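You operate a simulated robot arm through the tools that you are given. There is no shell and no other tool. Be economical: measure what you need, move in short steps, check, and stop when the job is done.

Carry out the task below with a simulated robot arm. There is one attempt and no reset: what you move stays moved.

TASK
On the side bench, make the yellow dowel and the pink canister change places.
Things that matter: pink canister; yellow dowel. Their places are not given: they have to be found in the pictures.

It is judged by the outcome, as a careful person would: the job done as asked, and still so three seconds after it is handed in. It fails if anything else is knocked over, pushed out of place, dropped, spilled or broken.

THE ROBOT
A 6-joint arm with a two-finger parallel gripper, fixed in place. Base frame: the origin is at the foot of the arm, x ahead of it, y to its left, z up; the work surface is at about z = 900. Lengths are in mm, angles in rad, forces in N, time in s.
With the tool pointing down near the work surface it reaches from about 240 to 660 mm from the base axis. Its first joint turns from -1.152 to 1.152 rad. Payload 2.9 kg.
Tool frame: the origin (TCP) lies between the finger pads and is the grasp point; the fingertips stand 30 mm ahead of it; z points along the fingers, y is the line along which they close. The gripper opens to 110 mm. The fingers are 20 mm wide and 10 mm thick; the gripper's body (48 by 112 mm) begins 55 mm behind the TCP.
Orientation is that of the tool frame in the base frame, as a unit quaternion [x, y, z, w]. With the fingers straight down and closing along the base's y, the tool's x points along the base's -x, its y along +y and its z along -z.

THE INTERFACE
- The arm moves only by the tool send_rows. Its argument "rows" is a list that holds one entry, the list of rows, each a list of 4 numbers: the shift along the tool's x, y, z in units of 300 mm (1.0 is 300 mm), then the turn about the tool's z in units of 60 degrees (1.0 is 60 degrees). In form: [[[tx, ty, tz, yaw], ...]]. A call has 1 to 10 rows; each row is the pose to reach, as a shift and turn from the pose commanded when the call began, along the tool's axes at that moment. "gripper" is the gripper command, from -1 (shut) to 1 (fully open), values between in proportion, set as the call begins (left out, the last holds). A call with a number of a shift or a turn outside -1 to 1 is refused whole. A row lasts 0.2 s, in which the tool goes at most 50 mm and 0.15 rad; a call with a longer step from one row to the next is refused whole, and so is a gripper value outside its range. A pose out of reach is approached as far as the arm can. The call stops where the force on the tool passes 40 N (or 10 N more than at its start, if that is more) or the arm is blocked; 0.2 s more then pass. The fingers move at their own pace (about 108 mm/s each) and stop on an object; they squeeze with about 39 N. The grip force told is the motor's: it shows also when the fingers shut on nothing. Time passes only in rows, and 0.2 s behind the last, so rows that repeat a pose let the fingers close. It gives the time, the measured TCP pose, the force on the tool (base axes), the opening and the grip force at its end, in the units of the frame above (readings bear some noise).
- Cameras (640 x 400 px; columns grow to the right, rows downward): "scene" is fixed at [98.5, 458, 1412.2]; the picture's right is [-0.48, -0.88, 0.00], its down [-0.39, 0.21, -0.89] and it looks along [0.79, -0.43, -0.45] (base axes); focal length 374 px, centre (320, 200). "wrist" rides on the gripper at [-36, 0, -57] in the tool frame; the picture's right is [0.00, -1.00, 0.00], its down [0.97, 0.00, -0.24] and it looks along [0.24, 0.00, 0.97] (tool axes); focal length 218 px, centre (320, 200).
- camera(camera): a new picture of that camera. No time passes.
- probe_pixels(camera, pixels): for up to 12 pixels [column, row] of the newest picture of that camera ("zoom" is the newest enlarged one), the place [x, y, z] in the base frame of the surface seen there, good to about 2 mm, but the place of the scene camera against the robot may be out by one fixed shift of up to 18 mm in any direction. No time passes.
- inspect(camera, box): a new picture of the part [left, top, right, bottom] of that camera's present view, enlarged. No time passes.
- hand_in(): hands the job in; it is judged then, once.

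Work in short steps. Measure before you move; look again where a grasp or a placing could have gone wrong, and mend it. You have 80 turns and 54 pictures in all, the two below and enlarged ones among them. Open the gripper and draw the arm clear of the work before you hand the job in, unless the task says otherwise; then end with one line.

The tools are called after ">>>" as name(argument=value, ...) on one line, values as JSON. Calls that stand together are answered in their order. send_rows: Moves the arm, as the interface text tells. Its arguments: {"type":"object","properties":{"rows":{"type":"array"},"gripper":{"type":"number"}},"required":["rows"]} The other tools are called the same way: camera (camera) takes a picture; probe_pixels (camera, pixels) gives the place of the surface under pixels of a picture; inspect (camera, box) takes an enlarged picture of a part of a camera's view; hand_in () hands the job in.

At the start:

```text
time: 0.0
ee_pos: [403.0, 237.8, 1171.0]
tcp_rot: [0.0, 1.0, 0.0, -0.001]
contact_force: [0.4, 0.5, -0.1]
width: 110.0
grasp_force: 0.0
```

scene: 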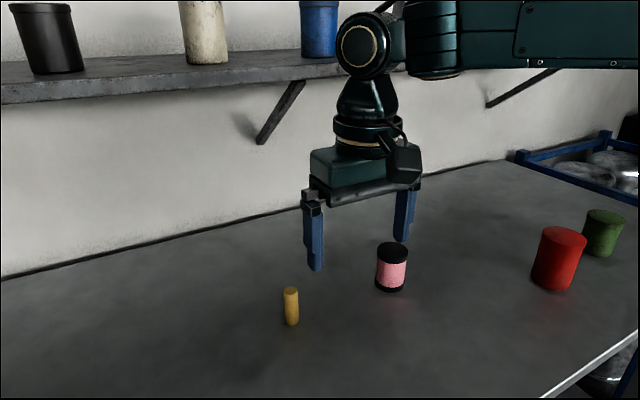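
wrist: 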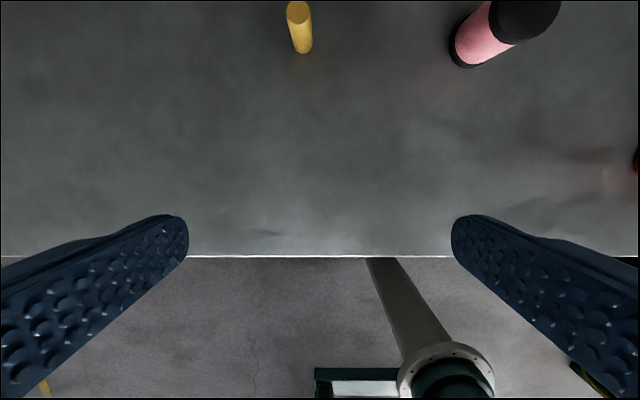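

The scene shows the yellow dowel near (291,306) and the pink canister near (391,268); the wrist camera also sees both. I probe their tops and sides in both views.

>>> probe_pixels(camera="scene", pixels=[[291, 290], [291, 308], [291, 322], [284, 305], [298, 305], [391, 247], [391, 270], [391, 287], [377, 268], [406, 268], [291, 335], [391, 300]])

>>> probe_pixels(camera="wrist", pixels=[[298, 12], [300, 35], [302, 60], [288, 12], [310, 12], [520, 20], [478, 45], [465, 75], [320, 150], [491, 5], [558, 5], [525, 40]])

>>> inspect(camera="scene", box=[260, 220, 440, 340])

```text
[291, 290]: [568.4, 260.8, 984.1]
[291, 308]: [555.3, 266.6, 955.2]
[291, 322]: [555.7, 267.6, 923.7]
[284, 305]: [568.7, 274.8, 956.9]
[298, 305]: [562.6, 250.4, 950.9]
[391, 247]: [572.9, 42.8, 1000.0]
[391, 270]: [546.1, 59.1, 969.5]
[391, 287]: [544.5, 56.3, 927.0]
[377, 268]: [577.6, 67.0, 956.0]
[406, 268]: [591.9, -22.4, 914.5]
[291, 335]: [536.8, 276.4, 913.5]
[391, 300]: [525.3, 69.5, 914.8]
```

```text
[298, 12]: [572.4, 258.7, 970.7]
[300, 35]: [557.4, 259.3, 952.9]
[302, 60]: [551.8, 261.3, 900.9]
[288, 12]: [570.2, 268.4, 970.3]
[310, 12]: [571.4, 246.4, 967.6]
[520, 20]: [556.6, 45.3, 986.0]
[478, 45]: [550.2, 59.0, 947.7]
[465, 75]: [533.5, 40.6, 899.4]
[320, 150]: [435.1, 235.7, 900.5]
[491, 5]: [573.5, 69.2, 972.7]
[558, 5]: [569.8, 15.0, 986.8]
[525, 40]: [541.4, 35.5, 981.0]
```

```text
3.33 times, centred on (350, 280) of scene
```

zoom: 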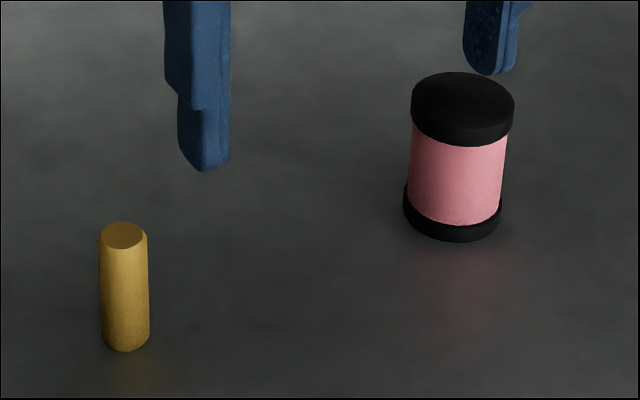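

Offset of the scene camera in z is about +14 mm; I will trust the wrist camera. I move to hover over (520,150) so that it sees both objects whole.

>>> send_rows(rows=[[[-0.1, -0.075, 0, 0], [-0.2, -0.15, 0, 0], [-0.3, -0.22, 0, 0], [-0.39, -0.293, 0, 0], [-0.39, -0.293, 0, 0]]])

>>> camera(camera="wrist")

```text
time: 1.2
ee_pos: [519.9, 148.5, 1170.3]
tcp_rot: [0.001, 1.0, 0.001, 0.0]
contact_force: [-0.1, -0.6, 1.1]
width: 109.7
grasp_force: 0.0
```

```text
50 pictures are left
```

wrist: 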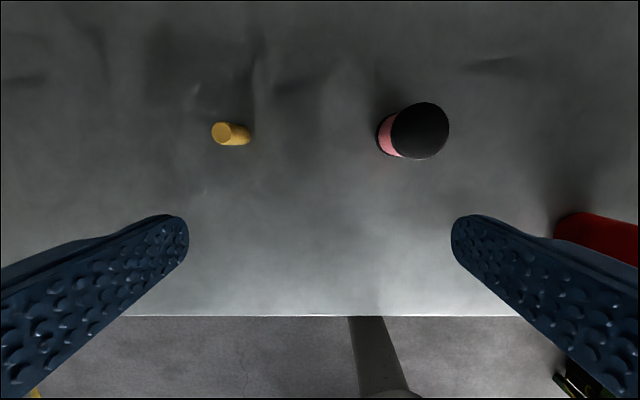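

>>> probe_pixels(camera="wrist", pixels=[[221, 133], [213, 133], [229, 134], [221, 125], [221, 143], [420, 130], [394, 130], [446, 130], [420, 104], [420, 157], [245, 135], [388, 135]])

>>> inspect(camera="wrist", box=[190, 80, 470, 200])

```text
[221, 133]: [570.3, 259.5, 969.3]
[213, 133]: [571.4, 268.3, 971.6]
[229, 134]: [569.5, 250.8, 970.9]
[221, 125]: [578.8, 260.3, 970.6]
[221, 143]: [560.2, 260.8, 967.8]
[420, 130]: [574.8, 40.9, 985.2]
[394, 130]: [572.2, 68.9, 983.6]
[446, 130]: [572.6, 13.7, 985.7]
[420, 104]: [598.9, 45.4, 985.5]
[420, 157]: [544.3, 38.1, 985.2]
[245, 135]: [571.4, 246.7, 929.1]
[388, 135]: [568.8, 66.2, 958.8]
```

```text
2.29 times, centred on (330, 140) of wrist
```

zoom: 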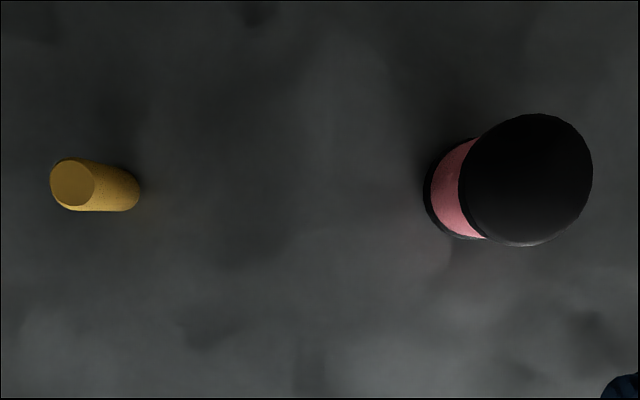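

Dowel centre is (570,260) with its top at 970; canister centre is (572,41) with its top at 985. I move over the dowel first, then down partway.

>>> send_rows(rows=[[[-0.05, 0.11, 0, 0], [-0.1, 0.22, 0, 0], [-0.14, 0.31, 0, 0], [-0.167, 0.37, 0, 0], [-0.167, 0.37, 0.15, 0], [-0.167, 0.37, 0.3, 0], [-0.167, 0.37, 0.4, 0], [-0.167, 0.37, 0.4, 0]]])

>>> camera(camera="wrist")

```text
time: 3.0
ee_pos: [570.7, 259.5, 1052.4]
tcp_rot: [-0.001, 1.0, 0.0, 0.001]
contact_force: [0.5, 0.1, -0.3]
width: 110.1
grasp_force: 0.1
out of reach, approached as far as the arm can: row 3, 4
```

```text
48 pictures are left
```

wrist: 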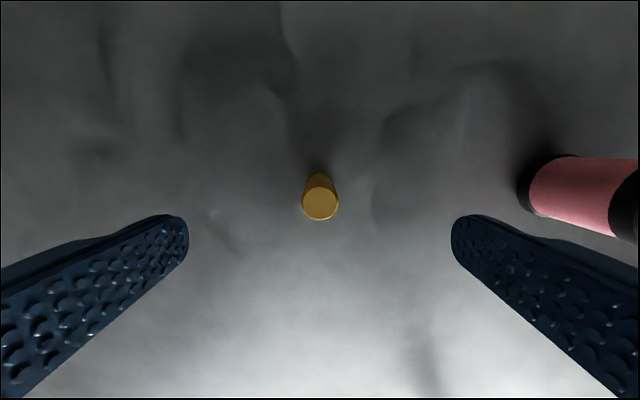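

The dowel (320,204) is centred between the fingers; high z was out of reach here, so I'll travel lower. I probe it and go down to TCP z≈940.

>>> probe_pixels(camera="wrist", pixels=[[320, 204], [305, 204], [336, 204], [320, 189], [320, 219], [320, 175]])

>>> send_rows(rows=[[[0, 0, 0.13, 0], [0, 0, 0.25, 0], [0, 0, 0.33, 0], [0, 0, 0.37, 0], [0, 0, 0.37, 0]]])

```text
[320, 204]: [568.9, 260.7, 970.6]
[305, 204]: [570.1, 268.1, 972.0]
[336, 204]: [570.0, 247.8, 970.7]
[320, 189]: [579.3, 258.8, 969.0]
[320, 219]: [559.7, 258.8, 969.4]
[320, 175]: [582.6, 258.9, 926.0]
```

```text
time: 4.2
ee_pos: [570.8, 260.4, 938.9]
tcp_rot: [0.0, 1.0, 0.0, 0.001]
contact_force: [0.6, 0.4, -0.2]
width: 109.9
grasp_force: 0.1
```

I close on the dowel.

>>> send_rows(rows=[[[0, 0, 0, 0], [0, 0, 0, 0], [0, 0, 0, 0], [0, 0, 0, 0], [0, 0, 0, 0]]], gripper=-1)

>>> camera(camera="wrist")

```text
time: 5.4
ee_pos: [570.7, 261.0, 939.6]
tcp_rot: [0.0, 1.0, 0.0, 0.001]
contact_force: [0.6, 1.5, 0.6]
width: 25.1
grasp_force: 38.6
```

```text
47 pictures are left
```

wrist: 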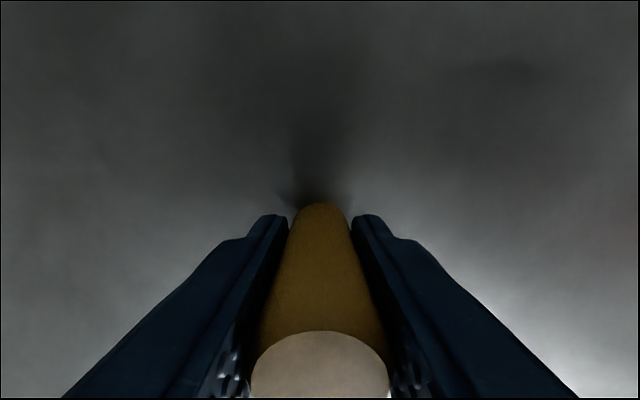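

Held (opening 25 mm, 38.6 N). I lift 75 mm and carry it to an empty staging spot at about (450,150).

>>> send_rows(rows=[[[0, 0, -0.1, 0], [0, 0, -0.2, 0], [0, 0, -0.25, 0], [0.08, -0.074, -0.25, 0], [0.16, -0.148, -0.25, 0], [0.24, -0.222, -0.25, 0], [0.32, -0.296, -0.25, 0], [0.4, -0.37, -0.25, 0], [0.4, -0.37, -0.25, 0]]])

>>> camera(camera="wrist")

>>> camera(camera="scene")

```text
time: 7.4
ee_pos: [451.1, 150.6, 1014.8]
tcp_rot: [0.0, 1.0, 0.0, -0.001]
contact_force: [-0.2, 0.2, -1.8]
width: 25.2
grasp_force: 38.9
```

```text
46 pictures are left
```

wrist: 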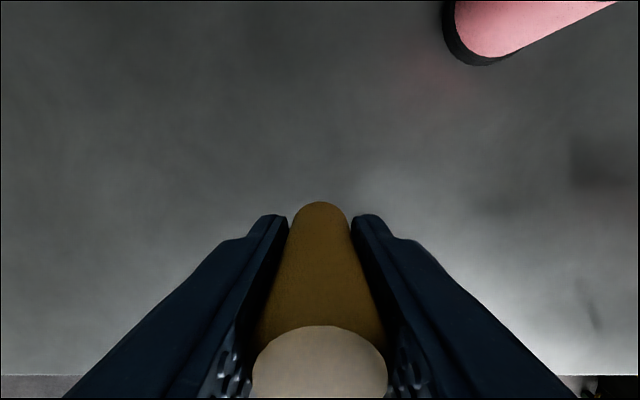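

```text
45 pictures are left
```

scene: 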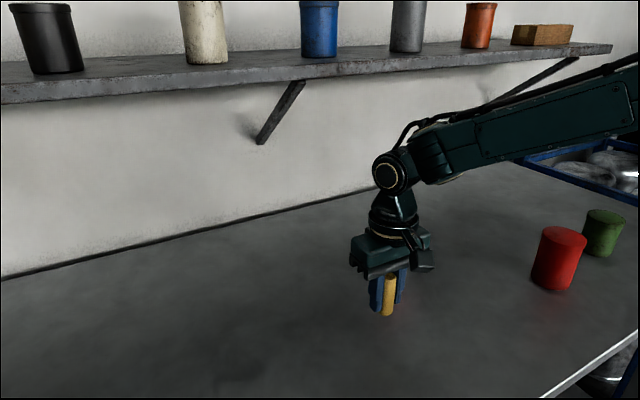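

The spot below is clear. I lower to the grasp height (down 74 mm).

>>> send_rows(rows=[[[0, 0, 0.1, 0], [0, 0, 0.18, 0], [0, 0, 0.22, 0], [0, 0, 0.24, 0], [0, 0, 0.247, 0], [0, 0, 0.247, 0]]])

```text
time: 8.8
ee_pos: [450.5, 149.9, 940.0]
tcp_rot: [0.0, 1.0, 0.0, 0.001]
contact_force: [-2.2, -0.9, 8.0]
width: 24.8
grasp_force: 39.3
```

An 8 N upward force shows the dowel is on the bench. I release, then rise.

>>> send_rows(rows=[[[0, 0, 0, 0], [0, 0, 0, 0], [0, 0, 0, 0]]], gripper=1)

>>> send_rows(rows=[[[0, 0, -0.1, 0], [0, 0, -0.22, 0], [0, 0, -0.36, 0], [0, 0, -0.45, 0], [0, 0, -0.45, 0]]])

>>> camera(camera="wrist")

```text
time: 9.6
ee_pos: [451.0, 149.9, 939.6]
tcp_rot: [0.0, 1.0, 0.0, 0.0]
contact_force: [-0.5, 0.1, -0.4]
width: 110.3
grasp_force: 0.1
```

```text
time: 10.8
ee_pos: [450.4, 150.6, 1075.1]
tcp_rot: [0.0, 1.0, 0.0, -0.001]
contact_force: [-0.5, -0.3, 0.1]
width: 110.0
grasp_force: 0.0
```

```text
44 pictures are left
```

wrist: 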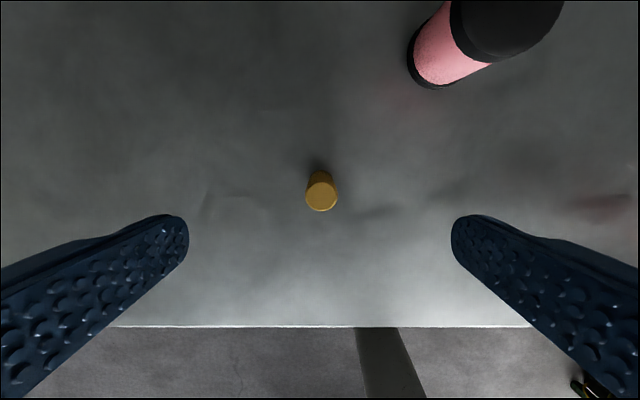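

Dowel stands upright at staging. I move over the canister at (572,41).

>>> send_rows(rows=[[[-0.08, -0.073, 0, 0], [-0.16, -0.146, 0, 0], [-0.24, -0.219, 0, 0], [-0.32, -0.29, 0, 0], [-0.406, -0.363, 0, 0], [-0.406, -0.363, 0, 0]]])

>>> camera(camera="wrist")

>>> probe_pixels(camera="wrist", pixels=[[320, 200], [280, 200], [360, 200], [320, 165], [320, 235]])

```text
time: 12.2
ee_pos: [571.5, 41.3, 1076.0]
tcp_rot: [0.001, 1.0, 0.0, 0.0]
contact_force: [-0.4, -0.3, 0.5]
width: 109.9
grasp_force: 0.0
```

```text
43 pictures are left
```

wrist: 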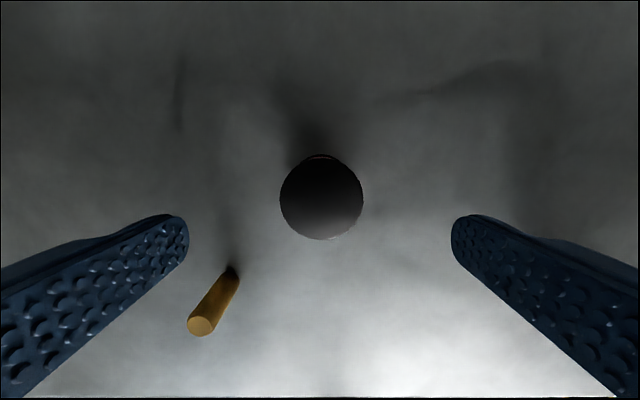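

```text
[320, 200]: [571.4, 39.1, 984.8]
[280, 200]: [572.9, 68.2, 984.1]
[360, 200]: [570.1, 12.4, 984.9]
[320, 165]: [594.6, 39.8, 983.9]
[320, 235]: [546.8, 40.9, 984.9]
```

Centred. I descend to TCP z≈946 and close on the canister.

>>> send_rows(rows=[[[0, 0, 0.13, 0], [0, 0, 0.26, 0], [0, 0, 0.37, 0], [0, 0, 0.43, 0], [0, 0, 0.43, 0]]])

>>> send_rows(rows=[[[0, 0, 0, 0], [0, 0, 0, 0], [0, 0, 0, 0], [0, 0, 0, 0]]], gripper=-1)

>>> camera(camera="wrist")

```text
time: 13.4
ee_pos: [573.9, 40.5, 949.2]
tcp_rot: [0.0, 1.0, 0.0, 0.0]
contact_force: [0.4, -0.1, -0.6]
width: 110.1
grasp_force: 0.1
```

```text
time: 14.4
ee_pos: [573.0, 40.8, 950.2]
tcp_rot: [0.0, 1.0, 0.0, 0.001]
contact_force: [0.7, -0.6, 0.0]
width: 58.0
grasp_force: 39.2
```

```text
42 pictures are left
```

wrist: 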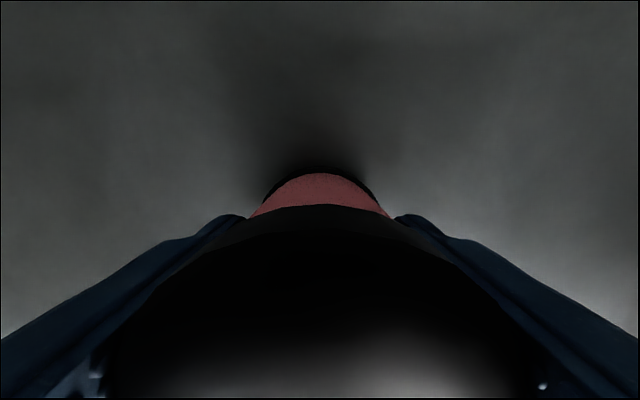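

Held (58 mm, 39 N). Lift 60 mm and check for weight and slip.

>>> send_rows(rows=[[[0, 0, -0.06, 0], [0, 0, -0.13, 0], [0, 0, -0.2, 0], [0, 0, -0.2, 0]]])

>>> camera(camera="scene")

>>> camera(camera="wrist")

```text
time: 15.4
ee_pos: [572.9, 41.8, 1007.5]
tcp_rot: [0.0, 1.0, 0.0, 0.0]
contact_force: [0.0, -0.3, -1.6]
width: 58.1
grasp_force: 38.9
```

```text
41 pictures are left
```

scene: 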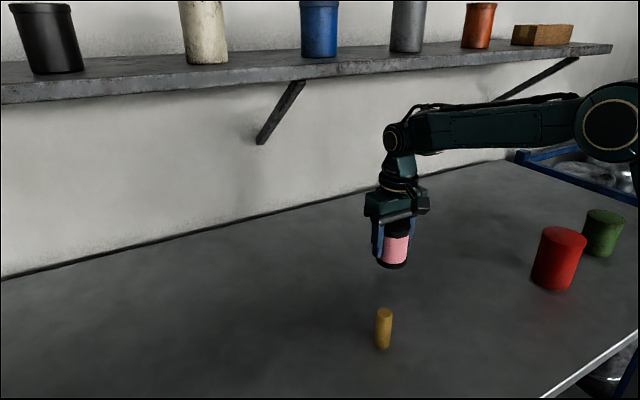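

```text
40 pictures are left
```

wrist: 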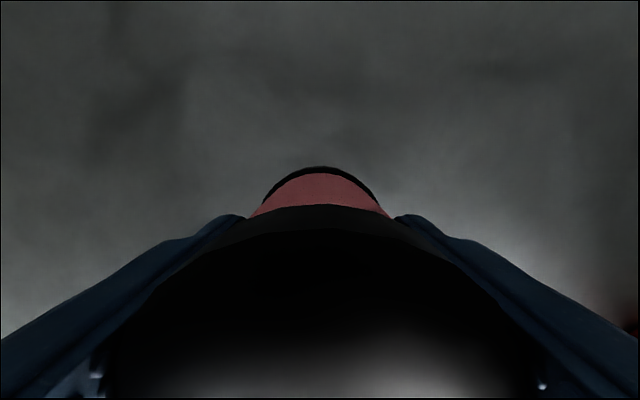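

Held with no slip. I carry it along +y by 219 mm to above the dowel's old place.

>>> send_rows(rows=[[[0, 0.11, 0, 0], [0, 0.22, 0, 0], [0, 0.33, 0, 0], [0, 0.44, 0, 0], [0, 0.55, 0, 0], [0, 0.65, 0, 0], [0.003, 0.73, 0, 0], [0.003, 0.73, 0, 0]]])

```text
time: 17.2
ee_pos: [572.3, 260.4, 1005.2]
tcp_rot: [-0.001, 1.0, 0.0, 0.0]
contact_force: [0.1, -0.2, -1.9]
width: 58.0
grasp_force: 38.2
```

Now lower slowly to the grasp height.

>>> send_rows(rows=[[[0, 0, 0.08, 0], [0, 0, 0.14, 0], [0, 0, 0.17, 0], [0, 0, 0.185, 0], [0, 0, 0.185, 0]]])

```text
time: 18.4
ee_pos: [571.7, 260.3, 949.7]
tcp_rot: [0.0, 1.0, 0.0, 0.0]
contact_force: [-0.2, -0.3, -1.6]
width: 58.2
grasp_force: 38.8
```

Still hanging (−1.6 N), so I lower in small steps.

>>> send_rows(rows=[[[0, 0, 0.003, 0], [0, 0, 0.006, 0], [0, 0, 0.009, 0], [0, 0, 0.009, 0]]])

```text
time: 19.4
ee_pos: [570.1, 259.4, 949.5]
tcp_rot: [0.0, 1.0, 0.0, 0.0]
contact_force: [-3.6, -1.1, 11.7]
width: 57.9
grasp_force: 39.0
```

Contact at 11.7 N: it is seated. Release and rise.

>>> send_rows(rows=[[[0, 0, 0, 0], [0, 0, 0, 0], [0, 0, 0, 0]]], gripper=1)

>>> send_rows(rows=[[[0, 0, -0.1, 0], [0, 0, -0.2, 0], [0, 0, -0.3, 0], [0, 0, -0.35, 0], [0, 0, -0.35, 0]]])

>>> camera(camera="wrist")

>>> probe_pixels(camera="wrist", pixels=[[320, 200], [280, 200], [360, 200], [320, 165], [320, 235]])

```text
time: 20.2
ee_pos: [572.3, 259.3, 948.3]
tcp_rot: [0.0, 1.0, 0.0, 0.0]
contact_force: [0.6, 0.9, 0.4]
width: 109.9
grasp_force: 0.1
```

```text
time: 21.4
ee_pos: [571.7, 259.9, 1051.3]
tcp_rot: [0.0, 1.0, 0.0, -0.001]
contact_force: [-0.9, -0.7, 0.6]
width: 110.2
grasp_force: 0.0
```

```text
39 pictures are left
```

wrist: 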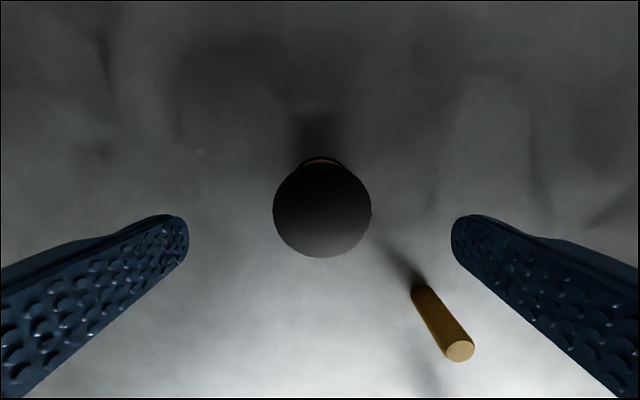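

```text
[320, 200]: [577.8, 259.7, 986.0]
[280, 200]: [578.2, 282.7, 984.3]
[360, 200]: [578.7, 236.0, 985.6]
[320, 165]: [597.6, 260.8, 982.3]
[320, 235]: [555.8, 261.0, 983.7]
```

Canister stands upright, centred at about (571,260). I return over the dowel at (450,150).

>>> send_rows(rows=[[[0.08, -0.073, 0, 0], [0.16, -0.146, 0, 0], [0.24, -0.219, 0, 0], [0.32, -0.29, 0, 0], [0.403, -0.367, 0, 0], [0.403, -0.367, 0, 0]]])

>>> camera(camera="wrist")

>>> probe_pixels(camera="wrist", pixels=[[320, 204], [310, 204], [330, 204]])

```text
time: 22.8
ee_pos: [449.7, 150.1, 1054.5]
tcp_rot: [-0.001, 1.0, 0.0, 0.0]
contact_force: [-0.9, 0.4, -0.3]
width: 110.0
grasp_force: 0.0
```

```text
38 pictures are left
```

wrist: 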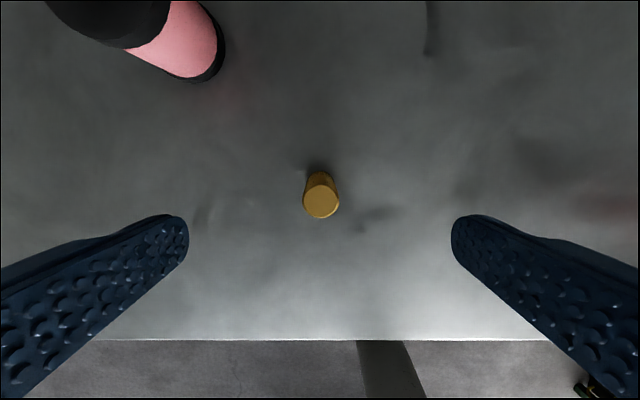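

```text
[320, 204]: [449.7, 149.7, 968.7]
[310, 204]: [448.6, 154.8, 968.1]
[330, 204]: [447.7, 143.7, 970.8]
```

Dowel is centred. I go down 114 mm and grip.

>>> send_rows(rows=[[[0, 0, 0.13, 0], [0, 0, 0.25, 0], [0, 0, 0.34, 0], [0, 0, 0.378, 0], [0, 0, 0.378, 0]]])

>>> send_rows(rows=[[[0, 0, 0, 0], [0, 0, 0, 0], [0, 0, 0, 0], [0, 0, 0, 0], [0, 0, 0, 0]]], gripper=-1)

```text
time: 24.0
ee_pos: [449.6, 151.6, 939.3]
tcp_rot: [0.0, 1.0, 0.001, 0.0]
contact_force: [-0.2, -0.4, 0.3]
width: 109.7
grasp_force: 0.0
```

```text
time: 25.2
ee_pos: [449.6, 151.4, 937.8]
tcp_rot: [0.0, 1.0, 0.0, 0.0]
contact_force: [0.0, -0.2, -0.1]
width: 25.0
grasp_force: 38.2
```

Held. Lift and carry to the canister's old place (572,41).

>>> send_rows(rows=[[[0, 0, -0.1, 0], [0, 0, -0.2, 0], [-0.08, -0.073, -0.2, 0], [-0.16, -0.146, -0.2, 0], [-0.24, -0.219, -0.2, 0], [-0.32, -0.292, -0.2, 0], [-0.406, -0.365, -0.2, 0], [-0.406, -0.365, -0.2, 0]]])

>>> send_rows(rows=[[[0, 0, 0.08, 0], [0, 0, 0.15, 0], [0, 0, 0.18, 0], [0, 0, 0.195, 0], [0, 0, 0.195, 0]]])

```text
time: 27.0
ee_pos: [571.9, 40.7, 998.7]
tcp_rot: [0.0, 1.0, 0.0, 0.0]
contact_force: [0.0, 1.2, -2.8]
width: 24.8
grasp_force: 39.4
```

```text
time: 28.2
ee_pos: [572.6, 41.1, 941.0]
tcp_rot: [0.001, 1.0, 0.0, 0.0]
contact_force: [-0.6, 0.5, -3.3]
width: 25.2
grasp_force: 39.1
```

Still hanging; lower in small steps.

>>> send_rows(rows=[[[0, 0, 0.003, 0], [0, 0, 0.006, 0], [0, 0, 0.008, 0], [0, 0, 0.008, 0]]])

```text
time: 29.2
ee_pos: [572.4, 40.8, 938.9]
tcp_rot: [0.0, 1.0, 0.0, 0.001]
contact_force: [0.1, 0.2, -3.1]
width: 25.2
grasp_force: 38.9
```

>>> send_rows(rows=[[[0, 0, 0.002, 0], [0, 0, 0.004, 0], [0, 0, 0.006, 0], [0, 0, 0.006, 0]]])

```text
time: 30.2
ee_pos: [572.8, 40.4, 938.3]
tcp_rot: [0.001, 1.0, 0.0, 0.001]
contact_force: [-4.2, -3.3, 14.7]
width: 25.0
grasp_force: 39.2
```

Seated (14.7 N). Release, rise and look.

>>> send_rows(rows=[[[0, 0, 0, 0], [0, 0, 0, 0], [0, 0, 0, 0]]], gripper=1)

>>> send_rows(rows=[[[0, 0, -0.1, 0], [0, 0, -0.22, 0], [0, 0, -0.36, 0], [0, 0, -0.45, 0], [0.1, 0.06, -0.5, 0], [0.22, 0.14, -0.53, 0], [0.34, 0.22, -0.56, 0], [0.46, 0.3, -0.58, 0], [0.46, 0.3, -0.58, 0]]])

>>> camera(camera="wrist")

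>>> camera(camera="scene")

```text
time: 31.0
ee_pos: [571.7, 39.8, 936.4]
tcp_rot: [0.0, 1.0, -0.001, 0.0]
contact_force: [-0.8, 0.5, 0.7]
width: 109.9
grasp_force: 0.0
```

```text
time: 33.0
ee_pos: [434.2, 132.6, 1111.9]
tcp_rot: [0.001, 1.0, 0.0, 0.0]
contact_force: [-0.3, -0.5, 0.9]
width: 109.9
grasp_force: 0.1
```

```text
37 pictures are left
```

wrist: 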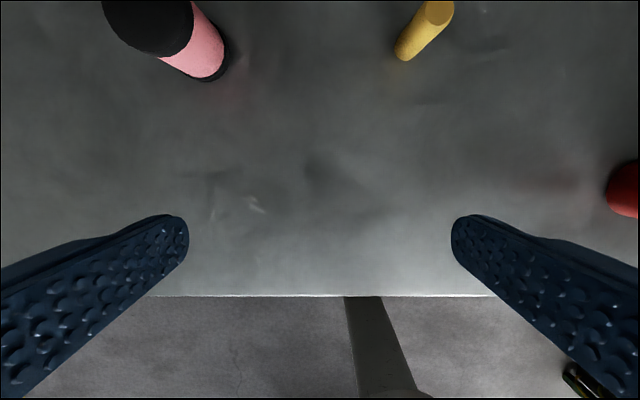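

```text
36 pictures are left
```

scene: 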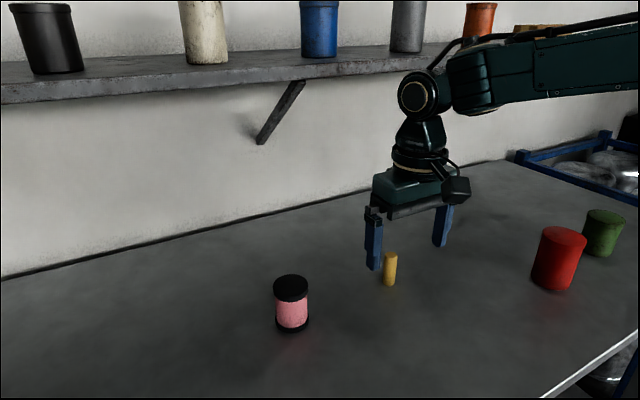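

Both stand upright in each other's places: the canister at (291,303) and the dowel at (390,269) in the scene picture. The gripper is open and clear, so I hand in.

>>> hand_in()

```text
The job is handed in.
```

The yellow dowel and the pink canister have changed places; both stood upright in the last pictures, nothing else was touched, and the job is handed in.
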